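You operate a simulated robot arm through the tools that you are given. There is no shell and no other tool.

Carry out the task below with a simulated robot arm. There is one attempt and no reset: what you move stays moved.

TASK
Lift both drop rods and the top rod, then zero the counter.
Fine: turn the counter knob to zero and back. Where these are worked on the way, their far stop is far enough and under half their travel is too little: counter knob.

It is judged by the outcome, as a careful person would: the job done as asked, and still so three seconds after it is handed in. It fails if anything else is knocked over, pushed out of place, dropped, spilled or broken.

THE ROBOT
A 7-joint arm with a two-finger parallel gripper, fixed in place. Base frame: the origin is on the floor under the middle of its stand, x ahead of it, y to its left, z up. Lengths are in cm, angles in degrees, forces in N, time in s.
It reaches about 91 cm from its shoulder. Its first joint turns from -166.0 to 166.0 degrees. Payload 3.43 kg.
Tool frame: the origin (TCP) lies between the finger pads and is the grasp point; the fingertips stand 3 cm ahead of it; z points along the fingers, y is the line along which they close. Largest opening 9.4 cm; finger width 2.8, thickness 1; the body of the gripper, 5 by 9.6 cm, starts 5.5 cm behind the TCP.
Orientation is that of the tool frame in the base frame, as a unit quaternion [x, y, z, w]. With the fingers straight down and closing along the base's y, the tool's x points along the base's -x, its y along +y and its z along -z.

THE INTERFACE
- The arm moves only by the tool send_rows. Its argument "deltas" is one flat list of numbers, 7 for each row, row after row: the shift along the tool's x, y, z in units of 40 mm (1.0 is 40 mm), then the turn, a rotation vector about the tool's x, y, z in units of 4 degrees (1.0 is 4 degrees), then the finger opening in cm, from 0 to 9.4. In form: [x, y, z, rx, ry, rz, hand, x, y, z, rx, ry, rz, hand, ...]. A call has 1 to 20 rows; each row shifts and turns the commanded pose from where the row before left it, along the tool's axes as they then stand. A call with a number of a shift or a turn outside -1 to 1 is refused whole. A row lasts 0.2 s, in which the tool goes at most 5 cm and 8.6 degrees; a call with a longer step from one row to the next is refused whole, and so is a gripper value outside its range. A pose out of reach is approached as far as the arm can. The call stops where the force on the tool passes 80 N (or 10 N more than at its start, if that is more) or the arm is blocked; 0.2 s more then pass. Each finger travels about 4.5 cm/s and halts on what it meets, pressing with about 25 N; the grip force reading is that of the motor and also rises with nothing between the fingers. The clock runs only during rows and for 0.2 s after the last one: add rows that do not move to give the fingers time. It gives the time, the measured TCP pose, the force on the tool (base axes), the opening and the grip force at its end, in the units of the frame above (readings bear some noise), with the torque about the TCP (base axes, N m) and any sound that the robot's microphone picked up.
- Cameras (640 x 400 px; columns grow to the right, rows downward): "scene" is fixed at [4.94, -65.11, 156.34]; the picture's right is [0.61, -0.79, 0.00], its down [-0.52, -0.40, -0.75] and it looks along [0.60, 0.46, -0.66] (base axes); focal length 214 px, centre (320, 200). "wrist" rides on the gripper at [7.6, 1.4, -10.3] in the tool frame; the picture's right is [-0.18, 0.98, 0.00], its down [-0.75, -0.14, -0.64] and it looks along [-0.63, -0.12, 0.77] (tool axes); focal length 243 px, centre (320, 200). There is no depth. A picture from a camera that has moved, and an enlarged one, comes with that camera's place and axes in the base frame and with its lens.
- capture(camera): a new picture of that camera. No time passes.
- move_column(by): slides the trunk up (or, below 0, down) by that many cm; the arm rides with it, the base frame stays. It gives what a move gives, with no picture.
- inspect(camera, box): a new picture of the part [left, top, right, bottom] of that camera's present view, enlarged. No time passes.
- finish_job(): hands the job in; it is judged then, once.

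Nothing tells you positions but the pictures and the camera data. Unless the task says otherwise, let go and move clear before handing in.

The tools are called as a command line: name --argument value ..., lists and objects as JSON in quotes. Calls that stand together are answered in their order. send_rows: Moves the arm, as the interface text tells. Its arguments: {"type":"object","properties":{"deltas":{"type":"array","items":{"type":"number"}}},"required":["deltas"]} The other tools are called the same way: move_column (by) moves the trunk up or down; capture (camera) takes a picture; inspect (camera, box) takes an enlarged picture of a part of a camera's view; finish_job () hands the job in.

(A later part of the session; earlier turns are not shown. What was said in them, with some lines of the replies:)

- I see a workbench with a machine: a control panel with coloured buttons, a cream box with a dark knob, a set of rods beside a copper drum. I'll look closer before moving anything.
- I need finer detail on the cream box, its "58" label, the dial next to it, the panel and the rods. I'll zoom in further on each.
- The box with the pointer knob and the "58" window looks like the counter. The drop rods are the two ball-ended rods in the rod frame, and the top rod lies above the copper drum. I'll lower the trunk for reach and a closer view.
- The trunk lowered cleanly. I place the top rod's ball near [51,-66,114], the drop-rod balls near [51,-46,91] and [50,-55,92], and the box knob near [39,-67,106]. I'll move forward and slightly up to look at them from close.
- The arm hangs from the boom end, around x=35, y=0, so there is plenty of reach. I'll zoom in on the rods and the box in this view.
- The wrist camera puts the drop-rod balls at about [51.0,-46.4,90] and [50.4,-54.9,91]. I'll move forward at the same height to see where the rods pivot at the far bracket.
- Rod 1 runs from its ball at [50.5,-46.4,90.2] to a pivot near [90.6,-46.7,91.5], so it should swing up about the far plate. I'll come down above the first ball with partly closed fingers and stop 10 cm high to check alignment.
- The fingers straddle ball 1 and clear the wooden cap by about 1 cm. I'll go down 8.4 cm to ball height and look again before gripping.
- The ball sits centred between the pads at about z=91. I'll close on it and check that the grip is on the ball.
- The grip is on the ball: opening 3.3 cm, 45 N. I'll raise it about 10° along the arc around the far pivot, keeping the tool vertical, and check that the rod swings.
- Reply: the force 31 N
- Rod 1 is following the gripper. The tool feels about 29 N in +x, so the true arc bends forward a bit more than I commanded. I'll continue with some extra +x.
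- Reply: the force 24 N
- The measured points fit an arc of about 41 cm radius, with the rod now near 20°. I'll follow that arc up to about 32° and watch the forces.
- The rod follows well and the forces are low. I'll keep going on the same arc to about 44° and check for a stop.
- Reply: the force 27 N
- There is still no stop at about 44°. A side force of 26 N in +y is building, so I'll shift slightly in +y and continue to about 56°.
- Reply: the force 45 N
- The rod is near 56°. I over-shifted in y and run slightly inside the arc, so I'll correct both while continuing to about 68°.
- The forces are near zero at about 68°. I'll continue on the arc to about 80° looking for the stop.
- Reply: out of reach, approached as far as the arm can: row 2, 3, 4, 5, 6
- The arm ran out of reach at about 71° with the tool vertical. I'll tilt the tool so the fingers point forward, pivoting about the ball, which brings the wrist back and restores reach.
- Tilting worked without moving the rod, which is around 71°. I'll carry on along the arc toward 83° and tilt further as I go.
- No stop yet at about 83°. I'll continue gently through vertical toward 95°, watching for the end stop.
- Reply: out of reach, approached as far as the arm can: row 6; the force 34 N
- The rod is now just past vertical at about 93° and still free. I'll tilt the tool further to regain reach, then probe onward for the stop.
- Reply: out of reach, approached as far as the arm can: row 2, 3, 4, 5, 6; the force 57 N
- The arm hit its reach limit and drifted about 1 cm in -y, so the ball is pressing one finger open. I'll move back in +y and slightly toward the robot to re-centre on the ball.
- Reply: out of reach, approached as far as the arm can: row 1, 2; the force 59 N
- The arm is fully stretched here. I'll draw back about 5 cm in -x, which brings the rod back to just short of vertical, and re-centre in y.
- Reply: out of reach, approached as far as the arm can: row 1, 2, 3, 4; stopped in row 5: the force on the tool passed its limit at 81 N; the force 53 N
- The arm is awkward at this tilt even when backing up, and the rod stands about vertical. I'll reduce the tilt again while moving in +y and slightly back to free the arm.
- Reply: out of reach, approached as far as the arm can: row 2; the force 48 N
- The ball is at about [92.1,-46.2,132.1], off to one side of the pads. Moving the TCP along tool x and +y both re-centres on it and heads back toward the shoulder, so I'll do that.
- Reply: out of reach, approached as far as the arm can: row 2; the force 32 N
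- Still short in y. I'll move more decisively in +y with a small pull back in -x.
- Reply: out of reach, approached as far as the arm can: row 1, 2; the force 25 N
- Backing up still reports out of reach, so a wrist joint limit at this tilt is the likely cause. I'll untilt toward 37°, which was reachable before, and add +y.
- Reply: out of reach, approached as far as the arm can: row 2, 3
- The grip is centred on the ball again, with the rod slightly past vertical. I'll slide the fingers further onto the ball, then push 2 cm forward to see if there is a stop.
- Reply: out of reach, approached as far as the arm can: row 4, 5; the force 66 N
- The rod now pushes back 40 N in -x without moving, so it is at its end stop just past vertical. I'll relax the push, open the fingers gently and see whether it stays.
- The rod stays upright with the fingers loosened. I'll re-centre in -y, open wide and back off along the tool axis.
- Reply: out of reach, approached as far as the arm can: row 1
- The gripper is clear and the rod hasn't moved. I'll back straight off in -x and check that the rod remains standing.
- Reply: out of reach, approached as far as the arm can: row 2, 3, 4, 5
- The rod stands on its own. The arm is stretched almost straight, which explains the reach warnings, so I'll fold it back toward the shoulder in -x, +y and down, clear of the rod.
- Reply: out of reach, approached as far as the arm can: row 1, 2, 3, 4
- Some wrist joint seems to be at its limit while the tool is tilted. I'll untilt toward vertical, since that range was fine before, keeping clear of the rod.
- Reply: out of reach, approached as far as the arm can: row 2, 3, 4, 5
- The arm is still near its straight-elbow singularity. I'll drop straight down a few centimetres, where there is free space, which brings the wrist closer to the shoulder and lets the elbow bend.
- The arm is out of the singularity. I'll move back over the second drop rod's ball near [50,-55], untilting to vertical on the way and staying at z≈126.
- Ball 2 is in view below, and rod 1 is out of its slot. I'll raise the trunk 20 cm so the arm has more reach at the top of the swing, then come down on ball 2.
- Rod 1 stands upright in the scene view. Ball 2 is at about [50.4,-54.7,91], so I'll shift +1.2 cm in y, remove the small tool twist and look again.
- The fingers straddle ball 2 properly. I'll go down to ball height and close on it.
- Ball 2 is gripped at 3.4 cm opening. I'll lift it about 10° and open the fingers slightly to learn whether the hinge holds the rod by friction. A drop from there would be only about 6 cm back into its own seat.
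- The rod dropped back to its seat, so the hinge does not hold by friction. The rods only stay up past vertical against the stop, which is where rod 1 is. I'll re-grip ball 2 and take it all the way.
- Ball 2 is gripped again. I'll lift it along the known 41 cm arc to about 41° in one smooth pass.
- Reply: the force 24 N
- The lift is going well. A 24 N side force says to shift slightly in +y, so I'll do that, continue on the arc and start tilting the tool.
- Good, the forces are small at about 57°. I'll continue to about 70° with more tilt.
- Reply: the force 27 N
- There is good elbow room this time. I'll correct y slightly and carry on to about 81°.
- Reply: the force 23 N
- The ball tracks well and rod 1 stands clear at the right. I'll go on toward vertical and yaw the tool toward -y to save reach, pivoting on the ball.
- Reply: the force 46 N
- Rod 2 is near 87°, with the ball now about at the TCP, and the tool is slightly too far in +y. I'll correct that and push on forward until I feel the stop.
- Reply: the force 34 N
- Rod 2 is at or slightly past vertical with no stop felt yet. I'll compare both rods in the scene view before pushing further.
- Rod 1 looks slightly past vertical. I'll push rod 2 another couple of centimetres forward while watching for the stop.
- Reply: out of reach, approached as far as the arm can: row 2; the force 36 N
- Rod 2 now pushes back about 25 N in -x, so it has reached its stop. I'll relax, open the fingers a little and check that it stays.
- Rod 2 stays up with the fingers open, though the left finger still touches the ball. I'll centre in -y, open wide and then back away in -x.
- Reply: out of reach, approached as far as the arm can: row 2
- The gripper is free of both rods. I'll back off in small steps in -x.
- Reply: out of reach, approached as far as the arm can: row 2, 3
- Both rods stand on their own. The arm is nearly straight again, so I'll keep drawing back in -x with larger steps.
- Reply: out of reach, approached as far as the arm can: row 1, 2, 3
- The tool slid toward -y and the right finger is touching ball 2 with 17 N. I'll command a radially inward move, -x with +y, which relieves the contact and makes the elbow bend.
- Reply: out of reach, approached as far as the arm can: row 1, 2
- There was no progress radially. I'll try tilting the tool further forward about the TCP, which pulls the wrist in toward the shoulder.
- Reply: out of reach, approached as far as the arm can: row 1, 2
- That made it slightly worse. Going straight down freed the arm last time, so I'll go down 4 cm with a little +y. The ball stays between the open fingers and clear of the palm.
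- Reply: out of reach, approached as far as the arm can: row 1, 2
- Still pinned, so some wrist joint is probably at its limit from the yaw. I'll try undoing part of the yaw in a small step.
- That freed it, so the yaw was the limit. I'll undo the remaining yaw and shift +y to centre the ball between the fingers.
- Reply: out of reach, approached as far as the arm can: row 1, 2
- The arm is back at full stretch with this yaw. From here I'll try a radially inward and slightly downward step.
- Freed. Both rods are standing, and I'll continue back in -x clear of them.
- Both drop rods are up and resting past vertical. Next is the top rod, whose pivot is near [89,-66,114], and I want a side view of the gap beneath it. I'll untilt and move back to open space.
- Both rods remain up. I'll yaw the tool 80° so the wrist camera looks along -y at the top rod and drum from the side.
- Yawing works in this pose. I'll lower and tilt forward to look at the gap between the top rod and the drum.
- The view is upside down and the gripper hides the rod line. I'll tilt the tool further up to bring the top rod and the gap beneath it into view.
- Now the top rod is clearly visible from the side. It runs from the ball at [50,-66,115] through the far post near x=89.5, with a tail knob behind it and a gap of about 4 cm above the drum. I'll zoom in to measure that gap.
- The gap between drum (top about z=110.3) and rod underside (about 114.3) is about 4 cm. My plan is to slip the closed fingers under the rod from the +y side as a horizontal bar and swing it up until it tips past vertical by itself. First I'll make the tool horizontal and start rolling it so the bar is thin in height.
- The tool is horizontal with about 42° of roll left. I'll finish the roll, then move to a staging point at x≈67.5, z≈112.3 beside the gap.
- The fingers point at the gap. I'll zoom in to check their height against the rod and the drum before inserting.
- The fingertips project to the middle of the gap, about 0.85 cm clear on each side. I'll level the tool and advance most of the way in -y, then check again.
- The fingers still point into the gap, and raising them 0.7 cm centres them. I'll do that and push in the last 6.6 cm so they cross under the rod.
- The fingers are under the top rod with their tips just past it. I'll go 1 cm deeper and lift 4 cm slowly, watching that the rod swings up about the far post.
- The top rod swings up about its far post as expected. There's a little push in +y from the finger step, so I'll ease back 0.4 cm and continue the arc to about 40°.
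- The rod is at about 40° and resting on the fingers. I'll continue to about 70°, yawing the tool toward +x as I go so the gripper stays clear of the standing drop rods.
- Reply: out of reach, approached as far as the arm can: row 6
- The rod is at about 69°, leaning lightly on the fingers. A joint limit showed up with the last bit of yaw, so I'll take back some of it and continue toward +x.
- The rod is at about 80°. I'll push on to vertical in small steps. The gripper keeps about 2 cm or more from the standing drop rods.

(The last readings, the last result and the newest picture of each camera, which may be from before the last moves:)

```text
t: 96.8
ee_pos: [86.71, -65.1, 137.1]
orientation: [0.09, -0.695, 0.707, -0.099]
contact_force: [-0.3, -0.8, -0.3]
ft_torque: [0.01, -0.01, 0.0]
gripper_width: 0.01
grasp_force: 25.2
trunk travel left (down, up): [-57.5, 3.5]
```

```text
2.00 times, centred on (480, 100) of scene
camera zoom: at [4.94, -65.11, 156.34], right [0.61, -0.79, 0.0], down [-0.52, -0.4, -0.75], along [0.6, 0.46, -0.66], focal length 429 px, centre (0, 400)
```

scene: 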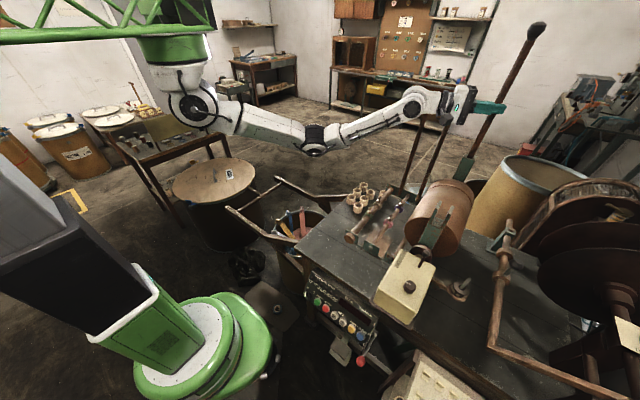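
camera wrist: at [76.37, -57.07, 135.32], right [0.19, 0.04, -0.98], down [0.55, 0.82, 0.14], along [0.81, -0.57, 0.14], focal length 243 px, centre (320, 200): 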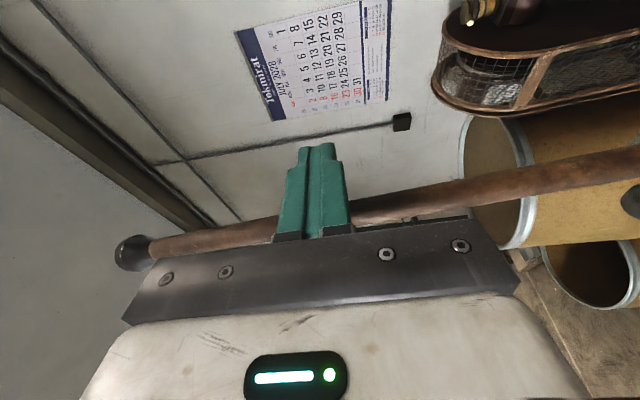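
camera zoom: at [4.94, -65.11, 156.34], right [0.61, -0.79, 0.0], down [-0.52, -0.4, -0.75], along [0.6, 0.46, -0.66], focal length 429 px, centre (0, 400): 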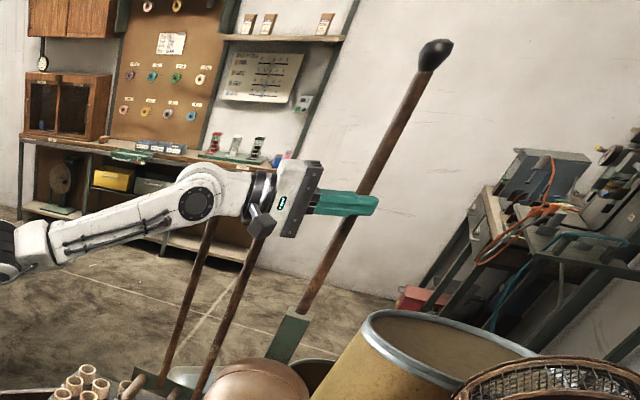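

The ball is now at about x=92.4, so the rod has tipped past vertical, and the fingers feel no force. I'll back off 2 cm in -x and see whether it stays.

send_rows --deltas '[0.24, 0, -0.066, 0, 0, 0, 0, 0.24, 0, -0.066, 0, 0, 0, 0, 0, 0, 0, 0, 0, 0, 0, 0, 0, 0, 0, 0, 0, 0]'

capture --camera "wrist"

inspect --camera "scene" --box '[400, 0, 560, 200]'

```text
t: 97.8
ee_pos: [84.65, -65.05, 137.23]
orientation: [0.09, -0.695, 0.706, -0.1]
contact_force: [-0.2, -0.7, 0.2]
ft_torque: [-0.03, -0.01, 0.01]
gripper_width: 0.0
grasp_force: 25.1
trunk travel left (down, up): [-57.5, 3.5]
```

```text
taken
camera wrist: at [74.38, -57.05, 135.35], right [0.19, 0.03, -0.98], down [0.55, 0.82, 0.14], along [0.81, -0.57, 0.14], focal length 243 px, centre (320, 200)
```

wrist: 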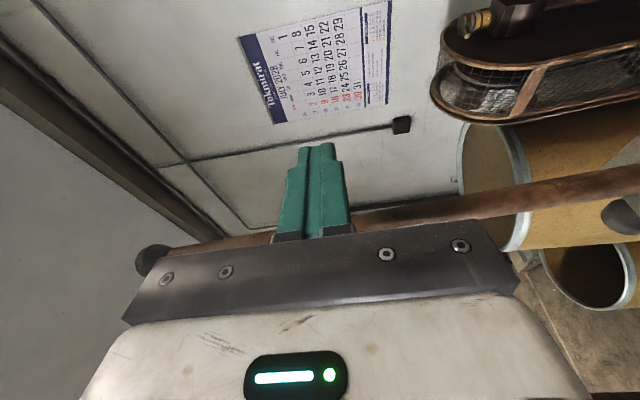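

```text
2.00 times, centred on (480, 100) of scene
camera zoom: at [4.94, -65.11, 156.34], right [0.61, -0.79, 0.0], down [-0.52, -0.4, -0.75], along [0.6, 0.46, -0.66], focal length 429 px, centre (0, 400)
```

zoom: 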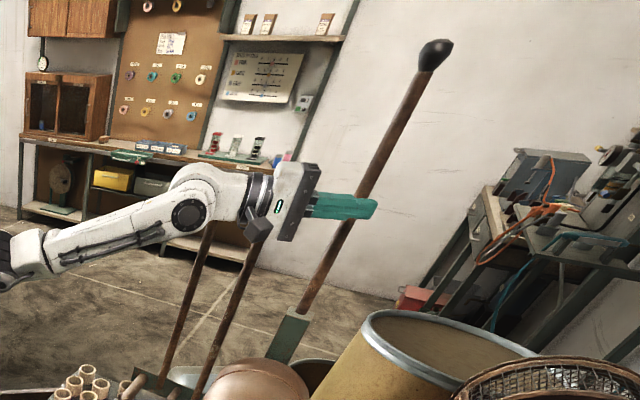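

The top rod stays up past vertical too, so all three rods are lifted. I'll back away in -x and take out the yaw.

send_rows --deltas '[0.844, 0, -0.23, 0, 0, 0, 0, 0.844, 0, -0.23, 0, 0, 0, 0, 0.844, 0, -0.23, 0, 1, 0, 0, 0.86, 0, -0.15, 0, 1, 0, 0, 0.87, 0, -0.1, 0, 1, 0, 0, 0.88, 0, 0, 0, 0.8, 0, 0, 0, 0, 0, 0, 0, 0, 0]'

capture --camera "scene"

capture --camera "wrist"

```text
t: 99.4
ee_pos: [63.56, -65.43, 136.87]
orientation: [-0.004, -0.701, 0.713, -0.006]
contact_force: [-0.1, -0.8, 0.1]
ft_torque: [-0.02, 0.01, 0.02]
gripper_width: 0.0
grasp_force: 25.3
trunk travel left (down, up): [-57.5, 3.5]
```

```text
taken
```

scene: 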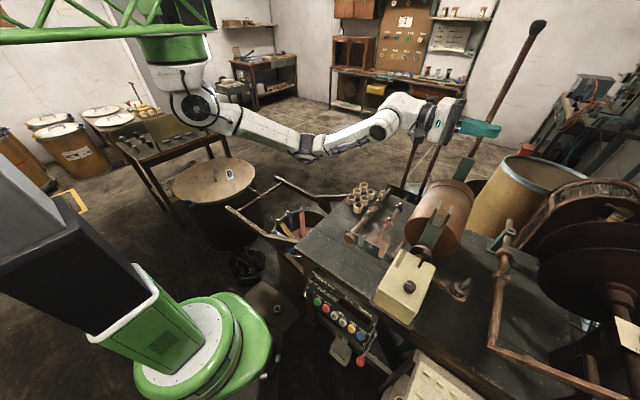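

```text
taken
camera wrist: at [55.74, -55.07, 135.04], right [0.2, -0.01, -0.98], down [0.75, 0.65, 0.14], along [0.63, -0.76, 0.14], focal length 243 px, centre (320, 200)
```

wrist: 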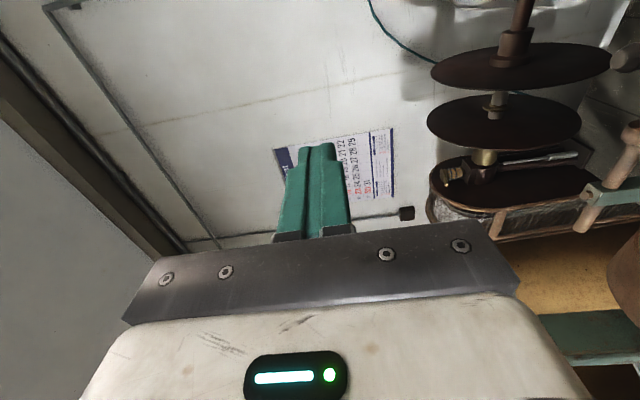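

The top rod stands in the scene view. I'll rotate the tool back to pointing straight down while moving over the cream counter box.

send_rows --deltas '[0.3, 0, 0, -1, 0, 0, 0, 0.3, 0, 0, -1, 0, 0, 0, 0.3, 0, 0, -1, 0, 0, 0, 0.3, 0, 0, -1, 0, 0, 0, 0.3, 0, 0, -1, 0, 0, 1, 0.3, 0, 0, -1, 0, 0, 2, 0.3, 0, 0, -1, 0, 0, 3, 0.3, 0, 0, -1, 0, 0, 4, 0.3, 0, 0, -1, 0, 0, 5, 0.3, 0, 0, -1, 0, 0, 5.5, 0.3, 0, 0, -1, 0, 0, 5.5, 0.3, 0, 0, -1, 0, 0, 5.5, 0.3, 0, 0, -1, 0, 0, 5.5, 0.3, 0, 0, -1, 0, 0, 5.5, 0.3, 0, 0, -1, 0, 0, 5.5, 0.3, 0, 0, -1, 0, 0, 5.5, 0.3, 0, 0, -1, 0, 0, 5.5, 0.3, 0, 0, -1, 0, 0, 5.5, 0.3, 0, 0, -1, 0, 0, 5.5, 0.3, 0, 0, -1, 0, 0, 5.5]'

capture --camera "wrist"

capture --camera "scene"

```text
t: 103.6
ee_pos: [39.7, -65.42, 136.74]
orientation: [-0.001, 0.996, -0.094, 0.008]
contact_force: [0.6, -0.1, 0.0]
ft_torque: [0.0, 0.0, -0.03]
gripper_width: 5.5
grasp_force: 0.0
trunk travel left (down, up): [-57.5, 3.5]
```

```text
taken
camera wrist: at [31.71, -61.92, 146.14], right [0.18, 0.97, -0.18], down [0.74, -0.02, 0.67], along [0.64, -0.26, -0.72], focal length 243 px, centre (320, 200)
```

wrist: 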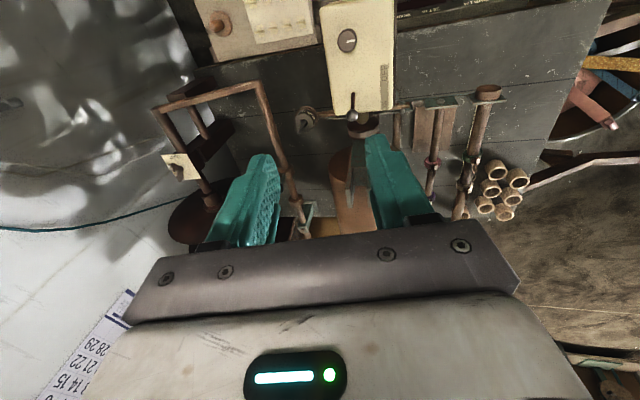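

```text
taken
```

scene: 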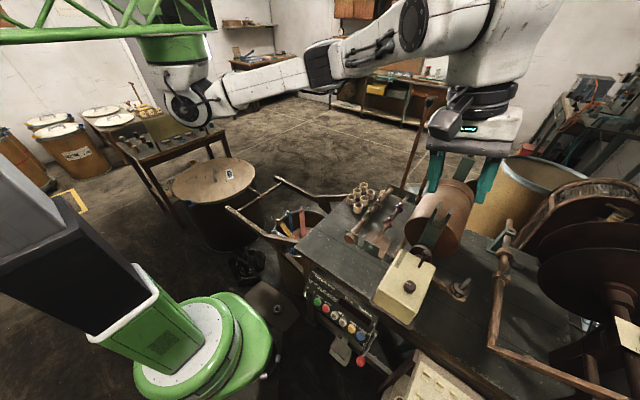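

All the rods are clear. The counter knob is on top of the box at about [38,-66.8,106.5]. I'll finish straightening the tool and descend to about 12 cm above the knob for a good look.

send_rows --deltas '[0, 0, 0, -0.9, 0, 0, 5.5, 0, 0, 0, -0.9, 0, 0, 5.5, 0, 0, 0, -0.9, 0, 0, 5.5, 0.2, -0.09, 0.8, 0, 0, 0, 5.5, 0.2, -0.09, 0.8, 0, 0, 0, 5.5, 0.2, -0.09, 0.8, 0, 0, 0, 5.5, 0.2, -0.09, 0.8, 0, 0, 0, 5.5, 0, 0, 0, 0, 0, 0, 5.5]'

capture --camera "wrist"

inspect --camera "scene" --box '[360, 230, 460, 330]'

```text
t: 105.4
ee_pos: [36.7, -66.88, 123.73]
orientation: [-0.002, 1.0, -0.001, 0.007]
contact_force: [1.0, -0.9, -0.7]
ft_torque: [0.0, 0.0, 0.02]
gripper_width: 5.51
grasp_force: 0.1
trunk travel left (down, up): [-57.5, 3.5]
```

```text
taken
camera wrist: at [28.73, -65.4, 133.68], right [0.18, 0.98, 0.0], down [0.74, -0.14, 0.65], along [0.64, -0.12, -0.76], focal length 243 px, centre (320, 200)
```

wrist: 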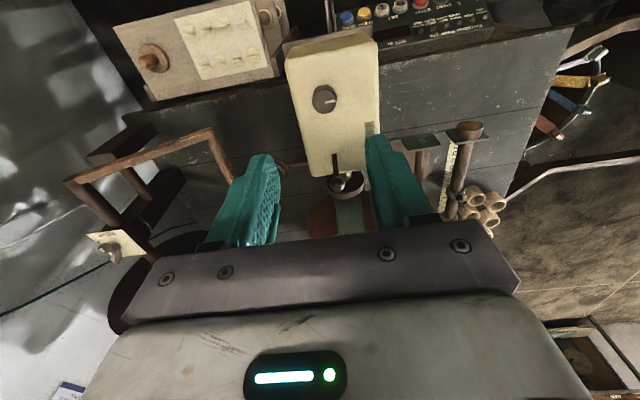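

```text
4.00 times, centred on (410, 280) of scene
camera zoom: at [4.94, -65.11, 156.34], right [0.61, -0.79, 0.0], down [-0.52, -0.4, -0.75], along [0.6, 0.46, -0.66], focal length 858 px, centre (-40, -120)
```

zoom: 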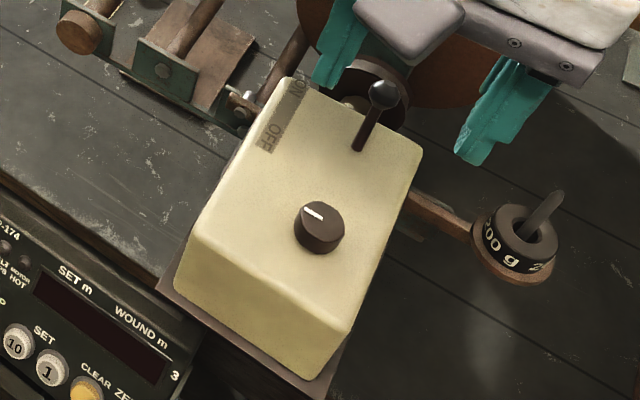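

I'll zoom the wrist view on the knob to fix its centre and the pointer direction.

inspect --camera "wrist" --box '[280, 30, 400, 190]'

inspect --camera "scene" --box '[390, 270, 430, 300]'

```text
2.50 times, centred on (340, 110) of wrist
camera zoom: at [28.73, -65.4, 133.68], right [0.18, 0.98, 0.0], down [0.74, -0.14, 0.65], along [0.64, -0.12, -0.76], focal length 606 px, centre (270, 425)
```

zoom: 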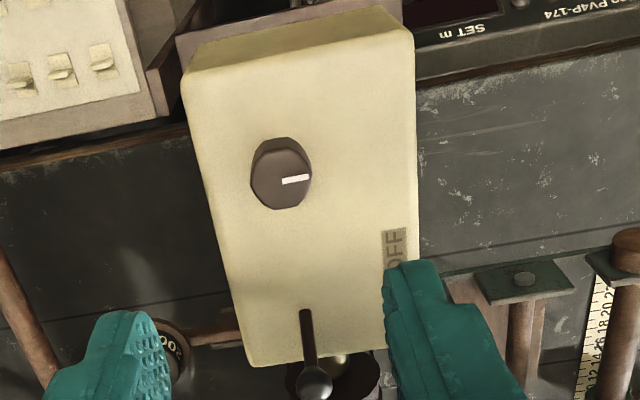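

```text
13.33 times, centred on (410, 285) of scene
camera zoom: at [4.94, -65.11, 156.34], right [0.61, -0.79, 0.0], down [-0.52, -0.4, -0.75], along [0.6, 0.46, -0.66], focal length 2860 px, centre (-880, -933)
```

zoom: 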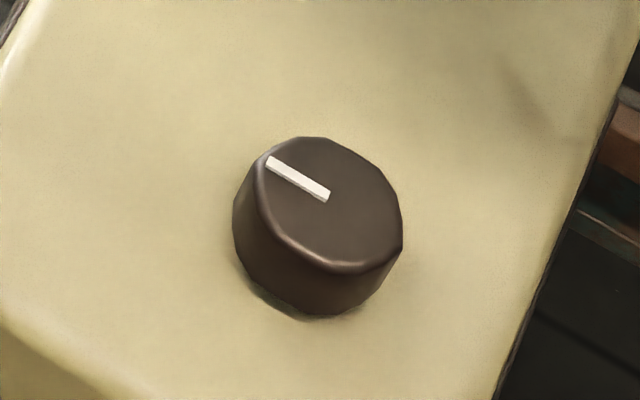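

I get the knob top at roughly [37,-66.6,108]. I'll go down 9.5 cm to bring the fingertips just above it and look again.

send_rows --deltas '[-0.04, 0.02, 0.79, 0, 0, 0, 5.5, -0.04, 0.02, 0.79, 0, 0, 0, 5.5, -0.04, 0.02, 0.79, 0, 0, 0, 5.5, 0, 0, 0, 0, 0, 0, 5.5]'

capture --camera "wrist"

inspect --camera "scene" --box '[360, 210, 480, 320]'

```text
t: 106.4
ee_pos: [37.38, -66.72, 114.32]
orientation: [-0.002, 1.0, 0.0, 0.007]
contact_force: [0.1, 1.0, -0.3]
ft_torque: [-0.02, 0.01, 0.03]
gripper_width: 5.51
grasp_force: 0.1
trunk travel left (down, up): [-57.5, 3.5]
```

```text
taken
camera wrist: at [29.27, -65.12, 124.21], right [0.18, 0.98, 0.0], down [0.74, -0.14, 0.65], along [0.64, -0.12, -0.76], focal length 243 px, centre (320, 200)
```

wrist: 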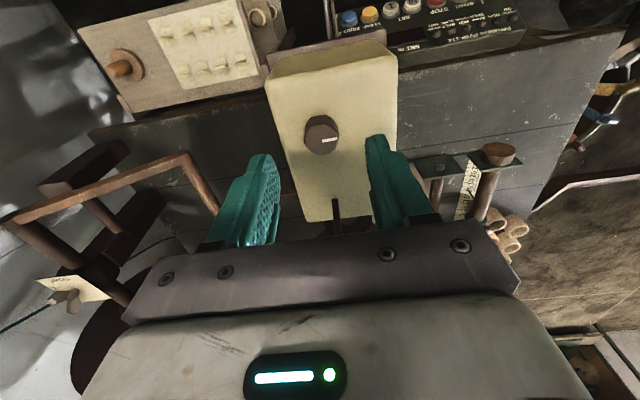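

```text
3.64 times, centred on (420, 265) of scene
camera zoom: at [4.94, -65.11, 156.34], right [0.61, -0.79, 0.0], down [-0.52, -0.4, -0.75], along [0.6, 0.46, -0.66], focal length 780 px, centre (-44, -36)
```

zoom: 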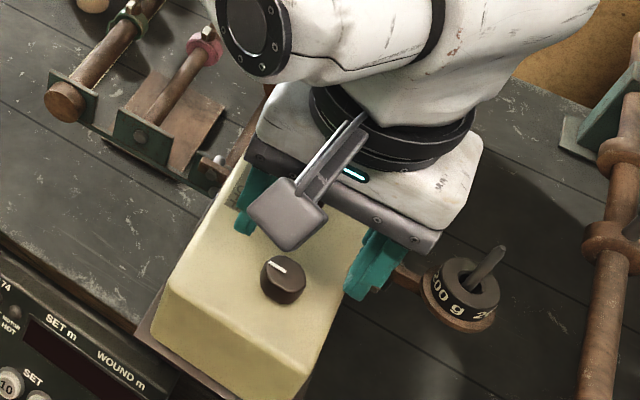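

Knob centre estimated at [38.0,-66.6], with its top near z=106.5. I'll shift 0.6 cm in +x and go down 4 cm, then check the alignment before the last bit.

send_rows --deltas '[-0.08, 0.02, 0.5, 0, 0, 0, 5.5, -0.08, 0.02, 0.5, 0, 0, 0, 5.5, 0, 0, 0, 0, 0, 0, 5.5]'

capture --camera "wrist"

inspect --camera "wrist" --box '[220, 90, 420, 250]'

inspect --camera "scene" --box '[380, 240, 460, 310]'

```text
t: 107.2
ee_pos: [38.05, -66.38, 110.27]
orientation: [-0.001, 1.0, 0.0, 0.007]
contact_force: [-0.1, 0.1, 1.1]
ft_torque: [-0.01, 0.01, 0.01]
gripper_width: 5.5
grasp_force: 0.0
trunk travel left (down, up): [-57.5, 3.5]
```

```text
taken
camera wrist: at [29.98, -65.0, 120.2], right [0.18, 0.98, 0.0], down [0.74, -0.14, 0.65], along [0.64, -0.12, -0.76], focal length 243 px, centre (320, 200)
```

wrist: 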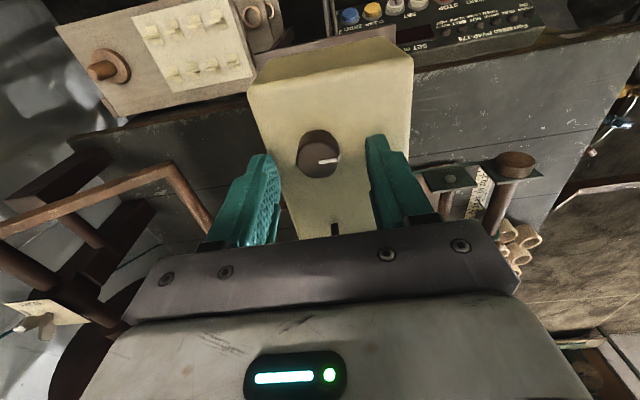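

```text
2.50 times, centred on (320, 170) of wrist
camera zoom: at [29.98, -65.0, 120.2], right [0.18, 0.98, 0.0], down [0.74, -0.14, 0.65], along [0.64, -0.12, -0.76], focal length 606 px, centre (320, 275)
```

zoom: 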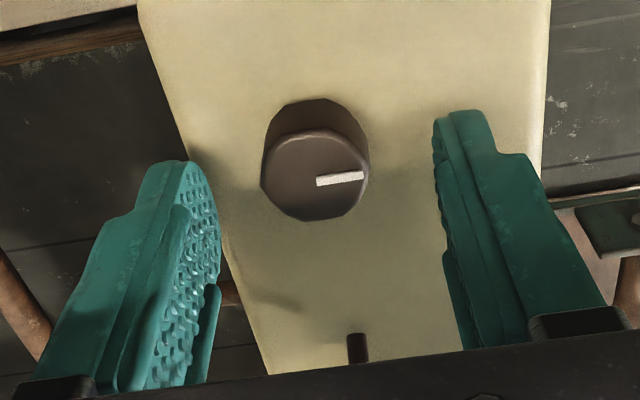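

```text
5.71 times, centred on (420, 275) of scene
camera zoom: at [4.94, -65.11, 156.34], right [0.61, -0.79, 0.0], down [-0.52, -0.4, -0.75], along [0.6, 0.46, -0.66], focal length 1226 px, centre (-251, -229)
```

zoom: 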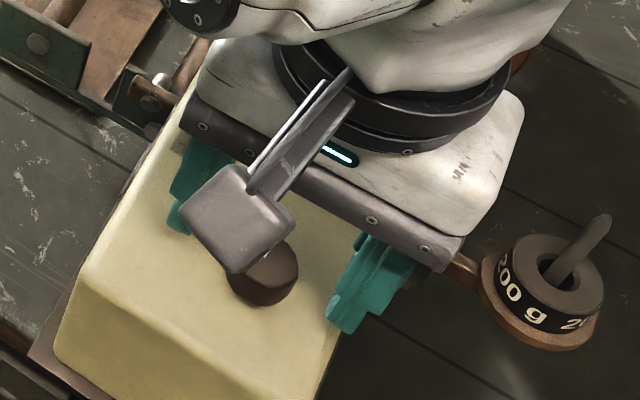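

The knob is 2.6 cm across and about 1.4 cm tall, centred 0.25 cm to -y of the tool. I'll correct that, go down to about 0.4 cm above the box top and close gently on the knob.

send_rows --deltas '[0, -0.06, 0.2, 0, 0, 0, 5.0, 0, 0, 0.2, 0, 0, 0, 4.5, 0, 0, 0, 0, 0, 0, 4.0, 0, 0, 0, 0, 0, 0, 4.0]'

inspect --camera "wrist" --box '[220, 90, 420, 250]'

```text
t: 108.2
ee_pos: [38.02, -66.69, 108.98]
orientation: [-0.001, 1.0, -0.001, 0.008]
contact_force: [-0.4, 6.1, 14.4]
ft_torque: [0.55, 0.23, -0.18]
gripper_width: 4.35
grasp_force: 3.6
trunk travel left (down, up): [-57.5, 3.5]
```

```text
2.50 times, centred on (320, 170) of wrist
camera zoom: at [29.97, -65.19, 118.76], right [0.18, 0.98, 0.0], down [0.74, -0.14, 0.65], along [0.64, -0.12, -0.76], focal length 606 px, centre (320, 275)
```

zoom: 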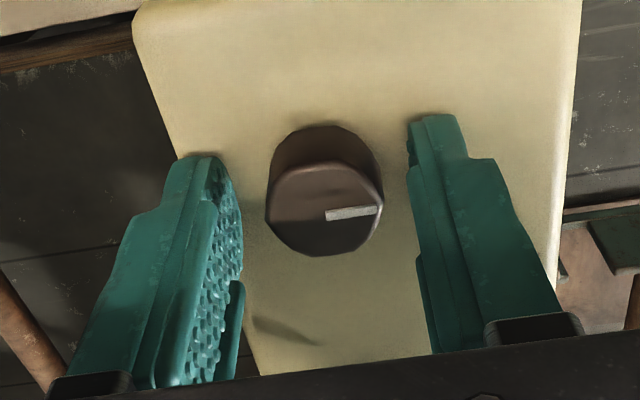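

A fingertip touches the box top at about z=106, which fixes the height. I'll raise 0.4 cm, centre on the knob at [37.7,-66.55] and close on it.

send_rows --deltas '[0, 0, -0.1, 0, 0, 0, 4.3, 0.07, 0.03, 0, 0, 0, 0, 4.0, 0, 0, 0, 0, 0, 0, 2.0, 0, 0, 0, 0, 0, 0, 2.0, 0, 0, 0, 0, 0, 0, 2.0]'

inspect --camera "wrist" --box '[220, 90, 420, 250]'

```text
t: 109.4
ee_pos: [37.69, -66.56, 108.93]
orientation: [-0.002, 1.0, 0.0, 0.007]
contact_force: [-1.0, -2.4, -6.7]
ft_torque: [-0.14, -0.08, 0.01]
gripper_width: 2.54
grasp_force: 45.1
trunk travel left (down, up): [-57.5, 3.5]
```

```text
2.50 times, centred on (320, 170) of wrist
camera zoom: at [29.62, -65.08, 118.94], right [0.18, 0.98, 0.0], down [0.74, -0.14, 0.65], along [0.64, -0.12, -0.76], focal length 606 px, centre (320, 275)
```

zoom: 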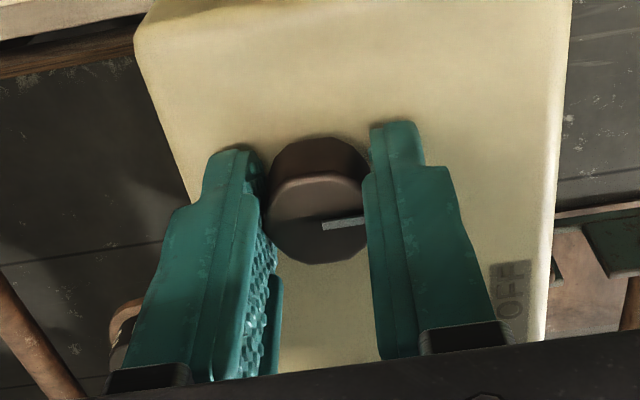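

The knob is gripped at 2.5 cm with little side force. I'll turn it a small amount clockwise, seen from above, and watch the torque about z to find which way it moves freely.

send_rows --deltas '[0, 0, 0, 0, 0, 1, 2.0, 0, 0, 0, 0, 0, 1, 2.0, 0, 0, 0, 0, 0, 1, 2.0, 0, 0, 0, 0, 0, 0, 2.0]'

inspect --camera "wrist" --box '[220, 90, 420, 250]'

```text
t: 110.4
ee_pos: [37.69, -66.49, 108.99]
orientation: [0.104, 0.995, 0.001, 0.007]
contact_force: [-4.3, 5.1, -6.5]
ft_torque: [0.11, -0.53, 0.01]
gripper_width: 2.54
grasp_force: 44.7
trunk travel left (down, up): [-57.5, 3.5]
```

```text
2.50 times, centred on (320, 170) of wrist
camera zoom: at [30.08, -63.53, 118.96], right [0.38, 0.92, 0.01], down [0.7, -0.29, 0.65], along [0.6, -0.24, -0.76], focal length 606 px, centre (320, 275)
```

zoom: 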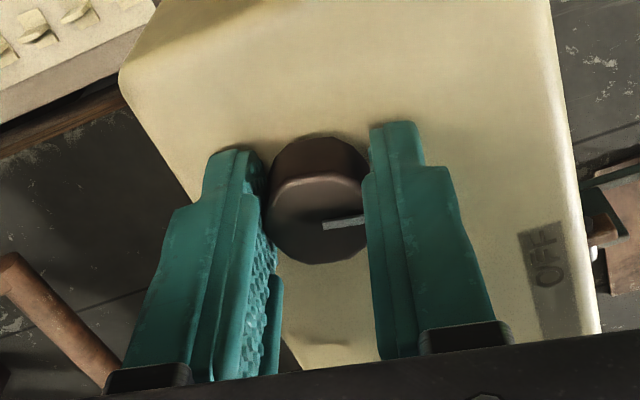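

The knob turns freely with the gripper. I'll continue clockwise 40° and look for the stop.

send_rows --deltas '[0, 0, 0, 0, 0, 1, 2.0, 0, 0, 0, 0, 0, 1, 2.0, 0, 0, 0, 0, 0, 1, 2.0, 0, 0, 0, 0, 0, 1, 2.0, 0, 0, 0, 0, 0, 1, 2.0, 0, 0, 0, 0, 0, 1, 2.0, 0, 0, 0, 0, 0, 1, 2.0, 0, 0, 0, 0, 0, 1, 2.0, 0, 0, 0, 0, 0, 1, 2.0, 0, 0, 0, 0, 0, 1, 2.0, 0, 0, 0, 0, 0, 0, 2.0]'

capture --camera "wrist"

inspect --camera "wrist" --box '[220, 90, 420, 250]'

```text
t: 112.8
ee_pos: [37.82, -66.55, 109.09]
orientation: [0.438, 0.899, 0.004, 0.006]
contact_force: [-3.3, 9.7, -12.1]
ft_torque: [-0.27, -0.24, 0.0]
gripper_width: 2.57
grasp_force: 45.0
trunk travel left (down, up): [-57.5, 3.5]
```

```text
taken
camera wrist: at [33.68, -59.61, 119.02], right [0.89, 0.46, 0.01], down [0.35, -0.68, 0.65], along [0.31, -0.57, -0.76], focal length 243 px, centre (320, 200)
```

wrist: 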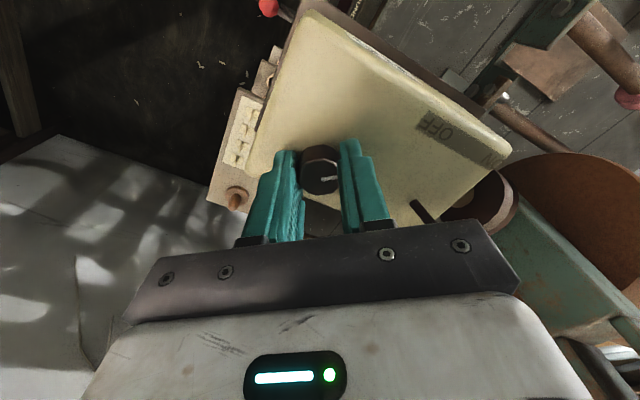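

```text
2.50 times, centred on (320, 170) of wrist
camera zoom: at [33.68, -59.61, 119.02], right [0.89, 0.46, 0.01], down [0.35, -0.68, 0.65], along [0.31, -0.57, -0.76], focal length 606 px, centre (320, 275)
```

zoom: 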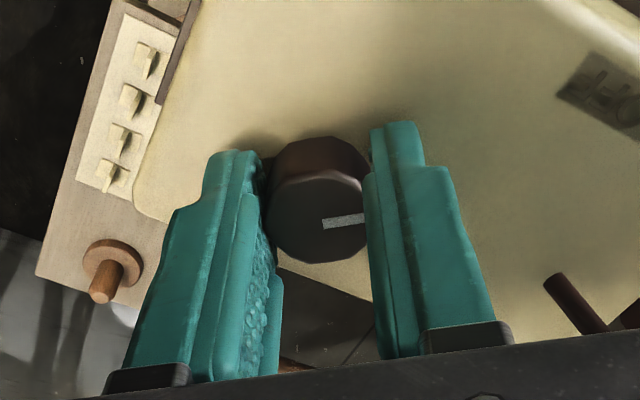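

The knob has turned 52° and still moves freely. I'll continue another 40°.

send_rows --deltas '[0, 0, 0, 0, 0, 1, 2.0, 0, 0, 0, 0, 0, 1, 2.0, 0, 0, 0, 0, 0, 1, 2.0, 0, 0, 0, 0, 0, 1, 2.0, 0, 0, 0, 0, 0, 1, 2.0, 0, 0, 0, 0, 0, 1, 2.0, 0, 0, 0, 0, 0, 1, 2.0, 0, 0, 0, 0, 0, 1, 2.0, 0, 0, 0, 0, 0, 1, 2.0, 0, 0, 0, 0, 0, 1, 2.0, 0, 0, 0, 0, 0, 0, 2.0]'

capture --camera "wrist"

inspect --camera "wrist" --box '[220, 90, 420, 250]'

```text
t: 115.2
ee_pos: [37.6, -66.56, 108.93]
orientation: [0.719, 0.695, 0.005, 0.005]
contact_force: [-3.9, 11.5, -10.3]
ft_torque: [-0.28, 0.23, -0.02]
gripper_width: 2.55
grasp_force: 44.9
trunk travel left (down, up): [-57.5, 3.5]
```

```text
taken
camera wrist: at [38.92, -58.93, 119.11], right [0.98, -0.22, 0.01], down [-0.17, -0.75, 0.64], along [-0.13, -0.63, -0.77], focal length 243 px, centre (320, 200)
```

wrist: 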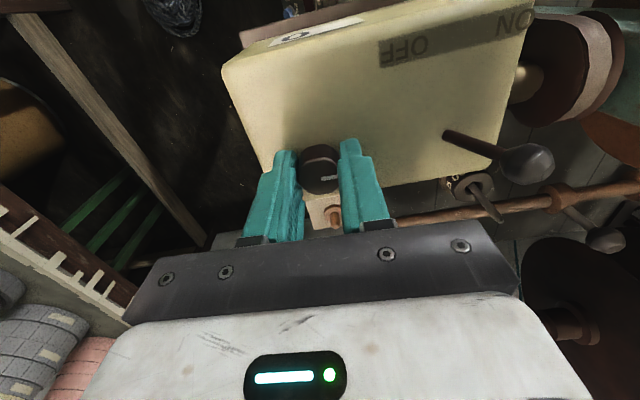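

```text
2.50 times, centred on (320, 170) of wrist
camera zoom: at [38.92, -58.93, 119.11], right [0.98, -0.22, 0.01], down [-0.17, -0.75, 0.64], along [-0.13, -0.63, -0.77], focal length 606 px, centre (320, 275)
```

zoom: 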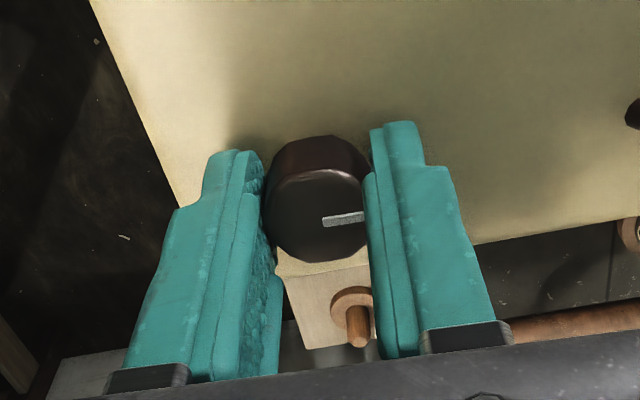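

The knob has now turned about 92°. The counter window is partly visible at the top of this view, so I'll check whether its reading changed.

inspect --camera "wrist" --box '[230, 0, 370, 80]'

inspect --camera "scene" --box '[360, 210, 480, 330]'

```text
4.57 times, centred on (300, 40) of wrist
camera zoom: at [38.92, -58.93, 119.11], right [0.98, -0.22, 0.01], down [-0.17, -0.75, 0.64], along [-0.13, -0.63, -0.77], focal length 1109 px, centre (411, 931)
```

zoom: 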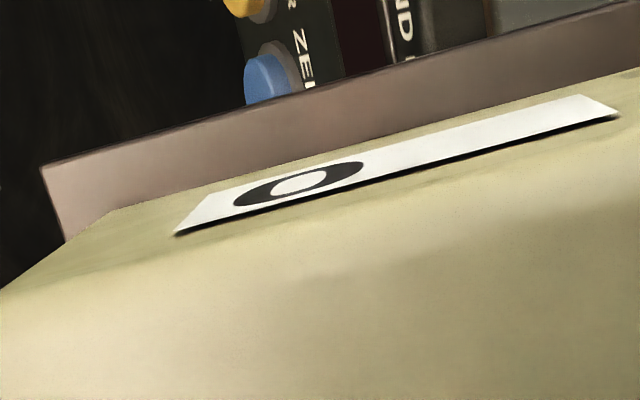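

```text
3.33 times, centred on (420, 270) of scene
camera zoom: at [4.94, -65.11, 156.34], right [0.61, -0.79, 0.0], down [-0.52, -0.4, -0.75], along [0.6, 0.46, -0.66], focal length 715 px, centre (-13, -33)
```

zoom: 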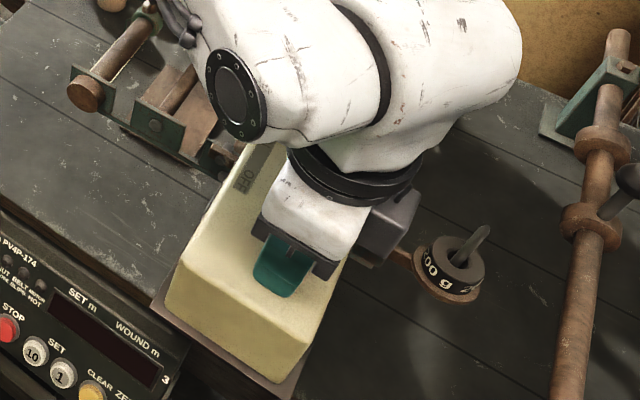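

The window now reads "0", so the knob is right and the counter has zeroed. I'll turn a bit further to reach the far stop before returning.

send_rows --deltas '[0, 0, 0, 0, 0, 1, 2.0, 0, 0, 0, 0, 0, 1, 2.0, 0, 0, 0, 0, 0, 1, 2.0, 0, 0, 0, 0, 0, 1, 2.0, 0, 0, 0, 0, 0, 0, 2.0]'

capture --camera "wrist"

inspect --camera "wrist" --box '[220, 90, 420, 250]'

```text
t: 116.4
ee_pos: [37.6, -66.78, 109.09]
orientation: [0.808, 0.589, 0.004, 0.005]
contact_force: [-5.3, -1.3, -8.7]
ft_torque: [-0.36, 0.27, 0.24]
gripper_width: 2.55
grasp_force: 44.5
trunk travel left (down, up): [-57.5, 3.5]
```

```text
taken
camera wrist: at [40.9, -59.79, 119.13], right [0.88, -0.48, 0.01], down [-0.37, -0.67, 0.64], along [-0.3, -0.57, -0.77], focal length 243 px, centre (320, 200)
```

wrist: 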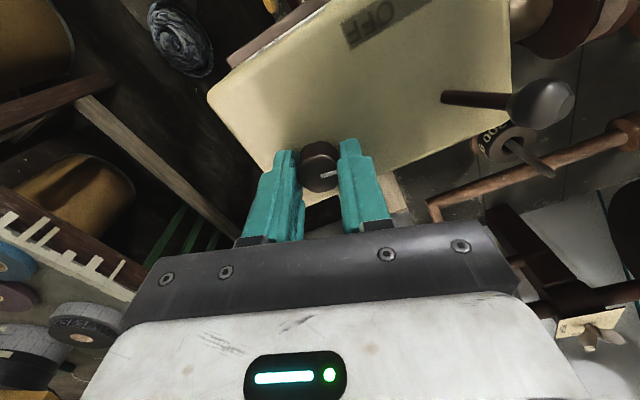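

```text
2.50 times, centred on (320, 170) of wrist
camera zoom: at [40.9, -59.79, 119.13], right [0.88, -0.48, 0.01], down [-0.37, -0.67, 0.64], along [-0.3, -0.57, -0.77], focal length 606 px, centre (320, 275)
```

zoom: 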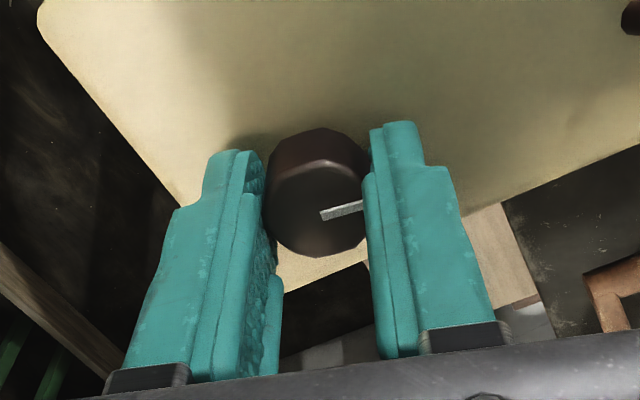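

The knob hit its far stop, with z torque rising and the pointer slipping slightly in the grip. Now I'll turn it all the way back.

send_rows --deltas '[0, 0, 0, 0, 0, -1, 2.0, 0, 0, 0, 0, 0, -1, 2.0, 0, 0, 0, 0, 0, -1, 2.0, 0, 0, 0, 0, 0, -1, 2.0, 0, 0, 0, 0, 0, -1, 2.0, 0, 0, 0, 0, 0, -1, 2.0, 0, 0, 0, 0, 0, -1, 2.0, 0, 0, 0, 0, 0, -1, 2.0, 0, 0, 0, 0, 0, -1, 2.0, 0, 0, 0, 0, 0, -1, 2.0, 0, 0, 0, 0, 0, -1, 2.0, 0, 0, 0, 0, 0, -1, 2.0, 0, 0, 0, 0, 0, -1, 2.0, 0, 0, 0, 0, 0, -1, 2.0, 0, 0, 0, 0, 0, -1, 2.0, 0, 0, 0, 0, 0, -1, 2.0, 0, 0, 0, 0, 0, -1, 2.0, 0, 0, 0, 0, 0, -1, 2.0, 0, 0, 0, 0, 0, -1, 2.0, 0, 0, 0, 0, 0, 0, 2.0]'

inspect --camera "wrist" --box '[220, 90, 420, 250]'

```text
t: 120.6
ee_pos: [37.75, -66.62, 109.1]
orientation: [0.273, 0.962, 0.002, 0.007]
contact_force: [3.9, -6.1, 7.2]
ft_torque: [0.53, 0.82, -0.01]
gripper_width: 2.56
grasp_force: 45.4
trunk travel left (down, up): [-57.5, 3.5]
```

```text
2.50 times, centred on (320, 170) of wrist
camera zoom: at [31.63, -61.33, 119.02], right [0.67, 0.74, 0.01], down [0.56, -0.52, 0.65], along [0.49, -0.43, -0.76], focal length 606 px, centre (320, 275)
```

zoom: 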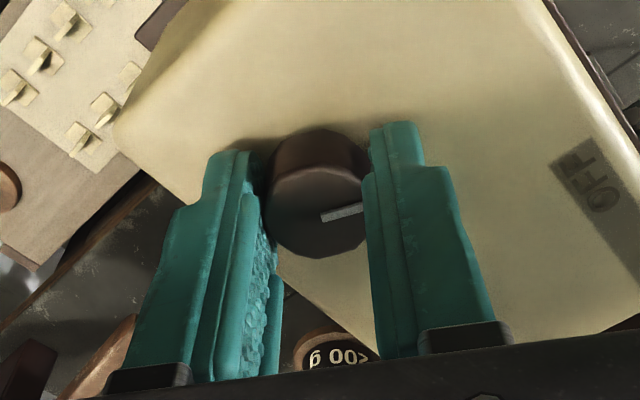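

About 32° remain. I'll finish turning back and check the torque for the home stop.

send_rows --deltas '[0, 0, 0, 0, 0, -1, 2.0, 0, 0, 0, 0, 0, -1, 2.0, 0, 0, 0, 0, 0, -1, 2.0, 0, 0, 0, 0, 0, -1, 2.0, 0, 0, 0, 0, 0, -1, 2.0, 0, 0, 0, 0, 0, -1, 2.0, 0, 0, 0, 0, 0, -1, 2.0, 0, 0, 0, 0, 0, -0.8, 2.0, 0, 0, 0, 0, 0, 0, 2.0]'

inspect --camera "wrist" --box '[220, 90, 420, 250]'

```text
t: 122.6
ee_pos: [37.75, -66.54, 109.01]
orientation: [0.005, 1.0, 0.001, 0.008]
contact_force: [2.6, -0.7, 3.6]
ft_torque: [0.05, -0.53, -0.28]
gripper_width: 2.54
grasp_force: 45.0
trunk travel left (down, up): [-57.5, 3.5]
```

```text
2.50 times, centred on (320, 170) of wrist
camera zoom: at [29.62, -64.98, 119.0], right [0.19, 0.98, 0.0], down [0.74, -0.15, 0.65], along [0.64, -0.12, -0.76], focal length 606 px, centre (320, 275)
```

zoom: 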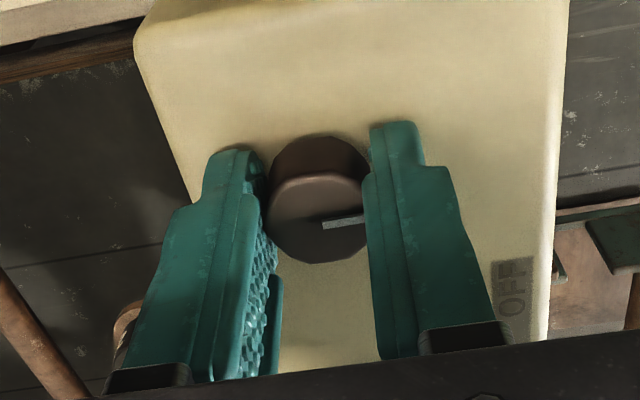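

The knob is back at its home stop, with the pointer in its original direction. I'll open, rise straight up and verify everything.

send_rows --deltas '[0, 0, 0, 0, 0, 0.3, 3.0, 0, 0, 0, 0, 0, 0, 4.5, 0, 0, 0, 0, 0, 0, 5.0, 0, 0, -0.4, 0, 0, 0, 5.0, 0, 0, -0.8, 0, 0, 0, 5.0, 0, 0, -0.9, 0, 0, 0, 5.0, 0, 0, -0.9, 0, 0, 0, 5.0, 0, 0, -0.9, 0, 0, 0, 5.0, 0, 0, 0, 0, 0, 0, 5.0]'

capture --camera "scene"

capture --camera "wrist"

```text
t: 124.6
ee_pos: [37.74, -66.47, 124.92]
orientation: [0.016, 1.0, -0.001, 0.008]
contact_force: [-0.4, -0.3, -0.6]
ft_torque: [0.02, 0.0, -0.01]
gripper_width: 4.99
grasp_force: 0.1
trunk travel left (down, up): [-57.5, 3.5]
```

```text
taken
```

scene: 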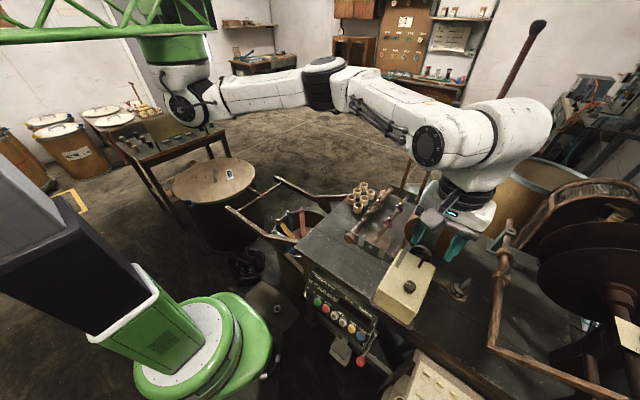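

```text
taken
camera wrist: at [29.82, -64.71, 134.83], right [0.22, 0.98, 0.0], down [0.74, -0.17, 0.65], along [0.64, -0.14, -0.76], focal length 243 px, centre (320, 200)
```

wrist: 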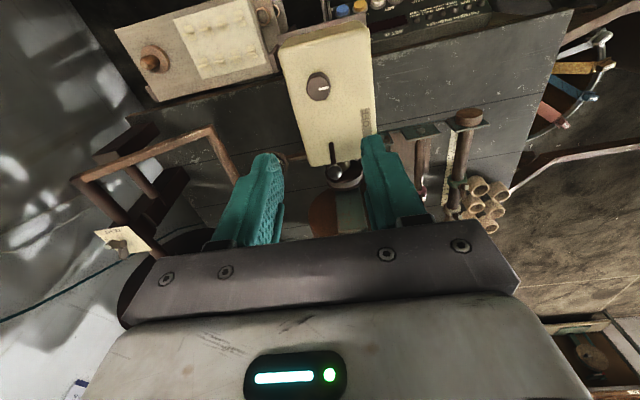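

I'll move clear to the side and check the counter window and all three rods.

send_rows --deltas '[0.4, 0.9, -0.2, 0, 0, 0, 5.0, 0.4, 0.9, -0.2, 0, 0, 0, 5.0, 0.4, 0.9, -0.2, 0, 0, 0, 5.0, 0.4, 0.9, -0.2, 0, 0, 0, 5.0, 0.4, 0.9, -0.2, 0, 0, 0, 5.0, 0.4, 0.9, -0.2, 0, 0, 0, 5.0, 0.4, 0.9, -0.2, 0, 0, 0, 5.0, 0, 0, 0, 0, 0, 0, 5.0]'

capture --camera "scene"

capture --camera "wrist"

```text
t: 126.4
ee_pos: [27.13, -40.9, 130.17]
orientation: [0.015, 1.0, 0.0, 0.007]
contact_force: [-0.3, -0.3, 0.3]
ft_torque: [0.02, 0.01, 0.02]
gripper_width: 5.0
grasp_force: 0.1
trunk travel left (down, up): [-57.5, 3.5]
```

```text
taken
```

scene: 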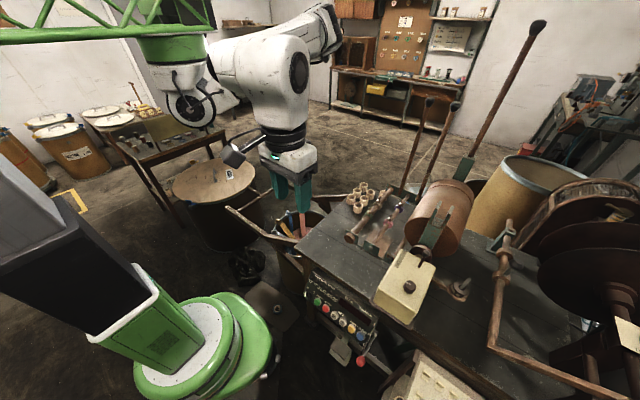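

```text
taken
camera wrist: at [19.12, -39.13, 140.14], right [0.21, 0.98, 0.0], down [0.74, -0.16, 0.65], along [0.64, -0.14, -0.76], focal length 243 px, centre (320, 200)
```

wrist: 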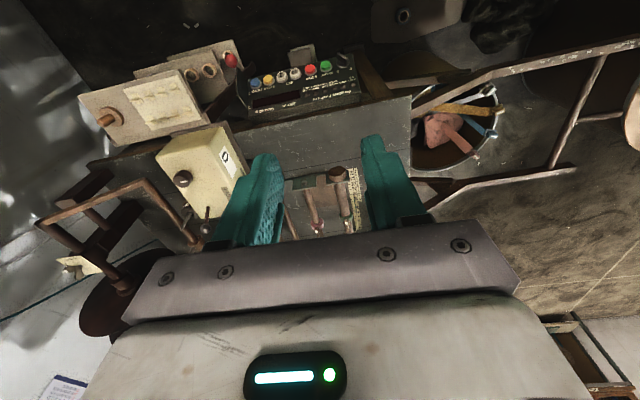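

The three rods appear up in the scene view. I'll zoom on the counter window, the rods and the box to confirm the final state.

inspect --camera "wrist" --box '[140, 110, 280, 230]'

inspect --camera "scene" --box '[380, 10, 560, 210]'

inspect --camera "scene" --box '[290, 170, 490, 340]'

```text
3.33 times, centred on (210, 170) of wrist
camera zoom: at [19.12, -39.13, 140.14], right [0.21, 0.98, 0.0], down [0.74, -0.16, 0.65], along [0.64, -0.14, -0.76], focal length 809 px, centre (687, 300)
```

zoom: 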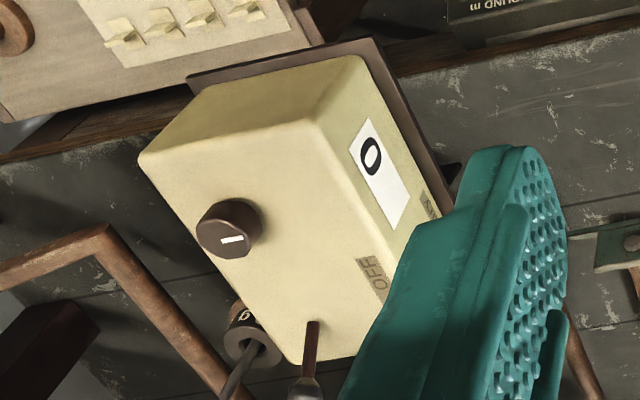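

```text
2.00 times, centred on (470, 110) of scene
camera zoom: at [4.94, -65.11, 156.34], right [0.61, -0.79, 0.0], down [-0.52, -0.4, -0.75], along [0.6, 0.46, -0.66], focal length 429 px, centre (20, 380)
```

zoom: 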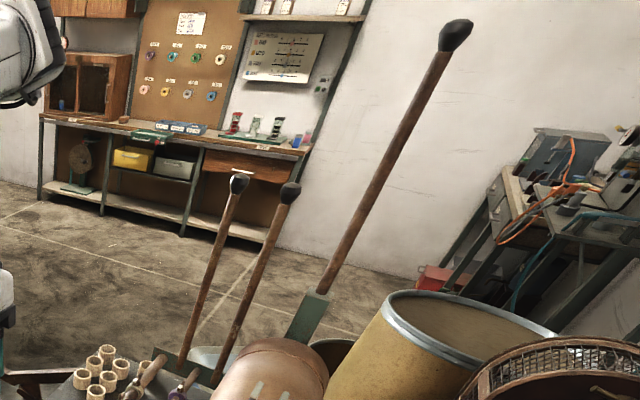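

```text
2.35 times, centred on (390, 255) of scene
camera zoom: at [4.94, -65.11, 156.34], right [0.61, -0.79, 0.0], down [-0.52, -0.4, -0.75], along [0.6, 0.46, -0.66], focal length 505 px, centre (155, 71)
```

zoom: 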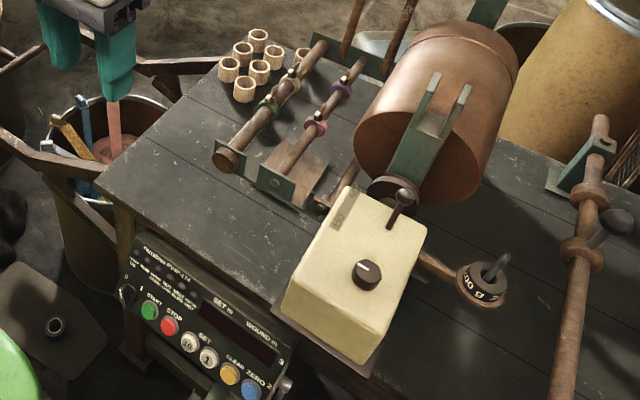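

Everything is as asked:
- **Rods:** both drop rods and the top rod stand past vertical on their stops.
- **Counter:** the window reads 0 and the knob is back at its home position.
- **Surroundings:** rings, bushings, weight and lever look unchanged, and the gripper is empty and clear.

I'm handing the job in.

finish_job

```text
The job is handed in.
```

Both drop rods and the top rod are lifted, and the counter is zeroed. I've handed the job in.

- **Rods:** All three rods stand past vertical. The drop rods rest against their end stops; I didn't press the top rod against its stop. They stayed up on their own until I handed in.
- **Counter:** I turned the knob on the cream box to its far stop and back to its starting position. The window went from 58 to 0 and still read 0 after I let go.
- **Bumps along the way:**
  - One drop rod fell about 6 cm back into its seat during a grip test, before I lifted it fully.
  - A fingertip touched the box top lightly while I was lining up on the knob.
- **Surroundings:** In the final pictures the rings, bushings, weight and on/off lever looked unchanged. The gripper is empty and clear of the bench.
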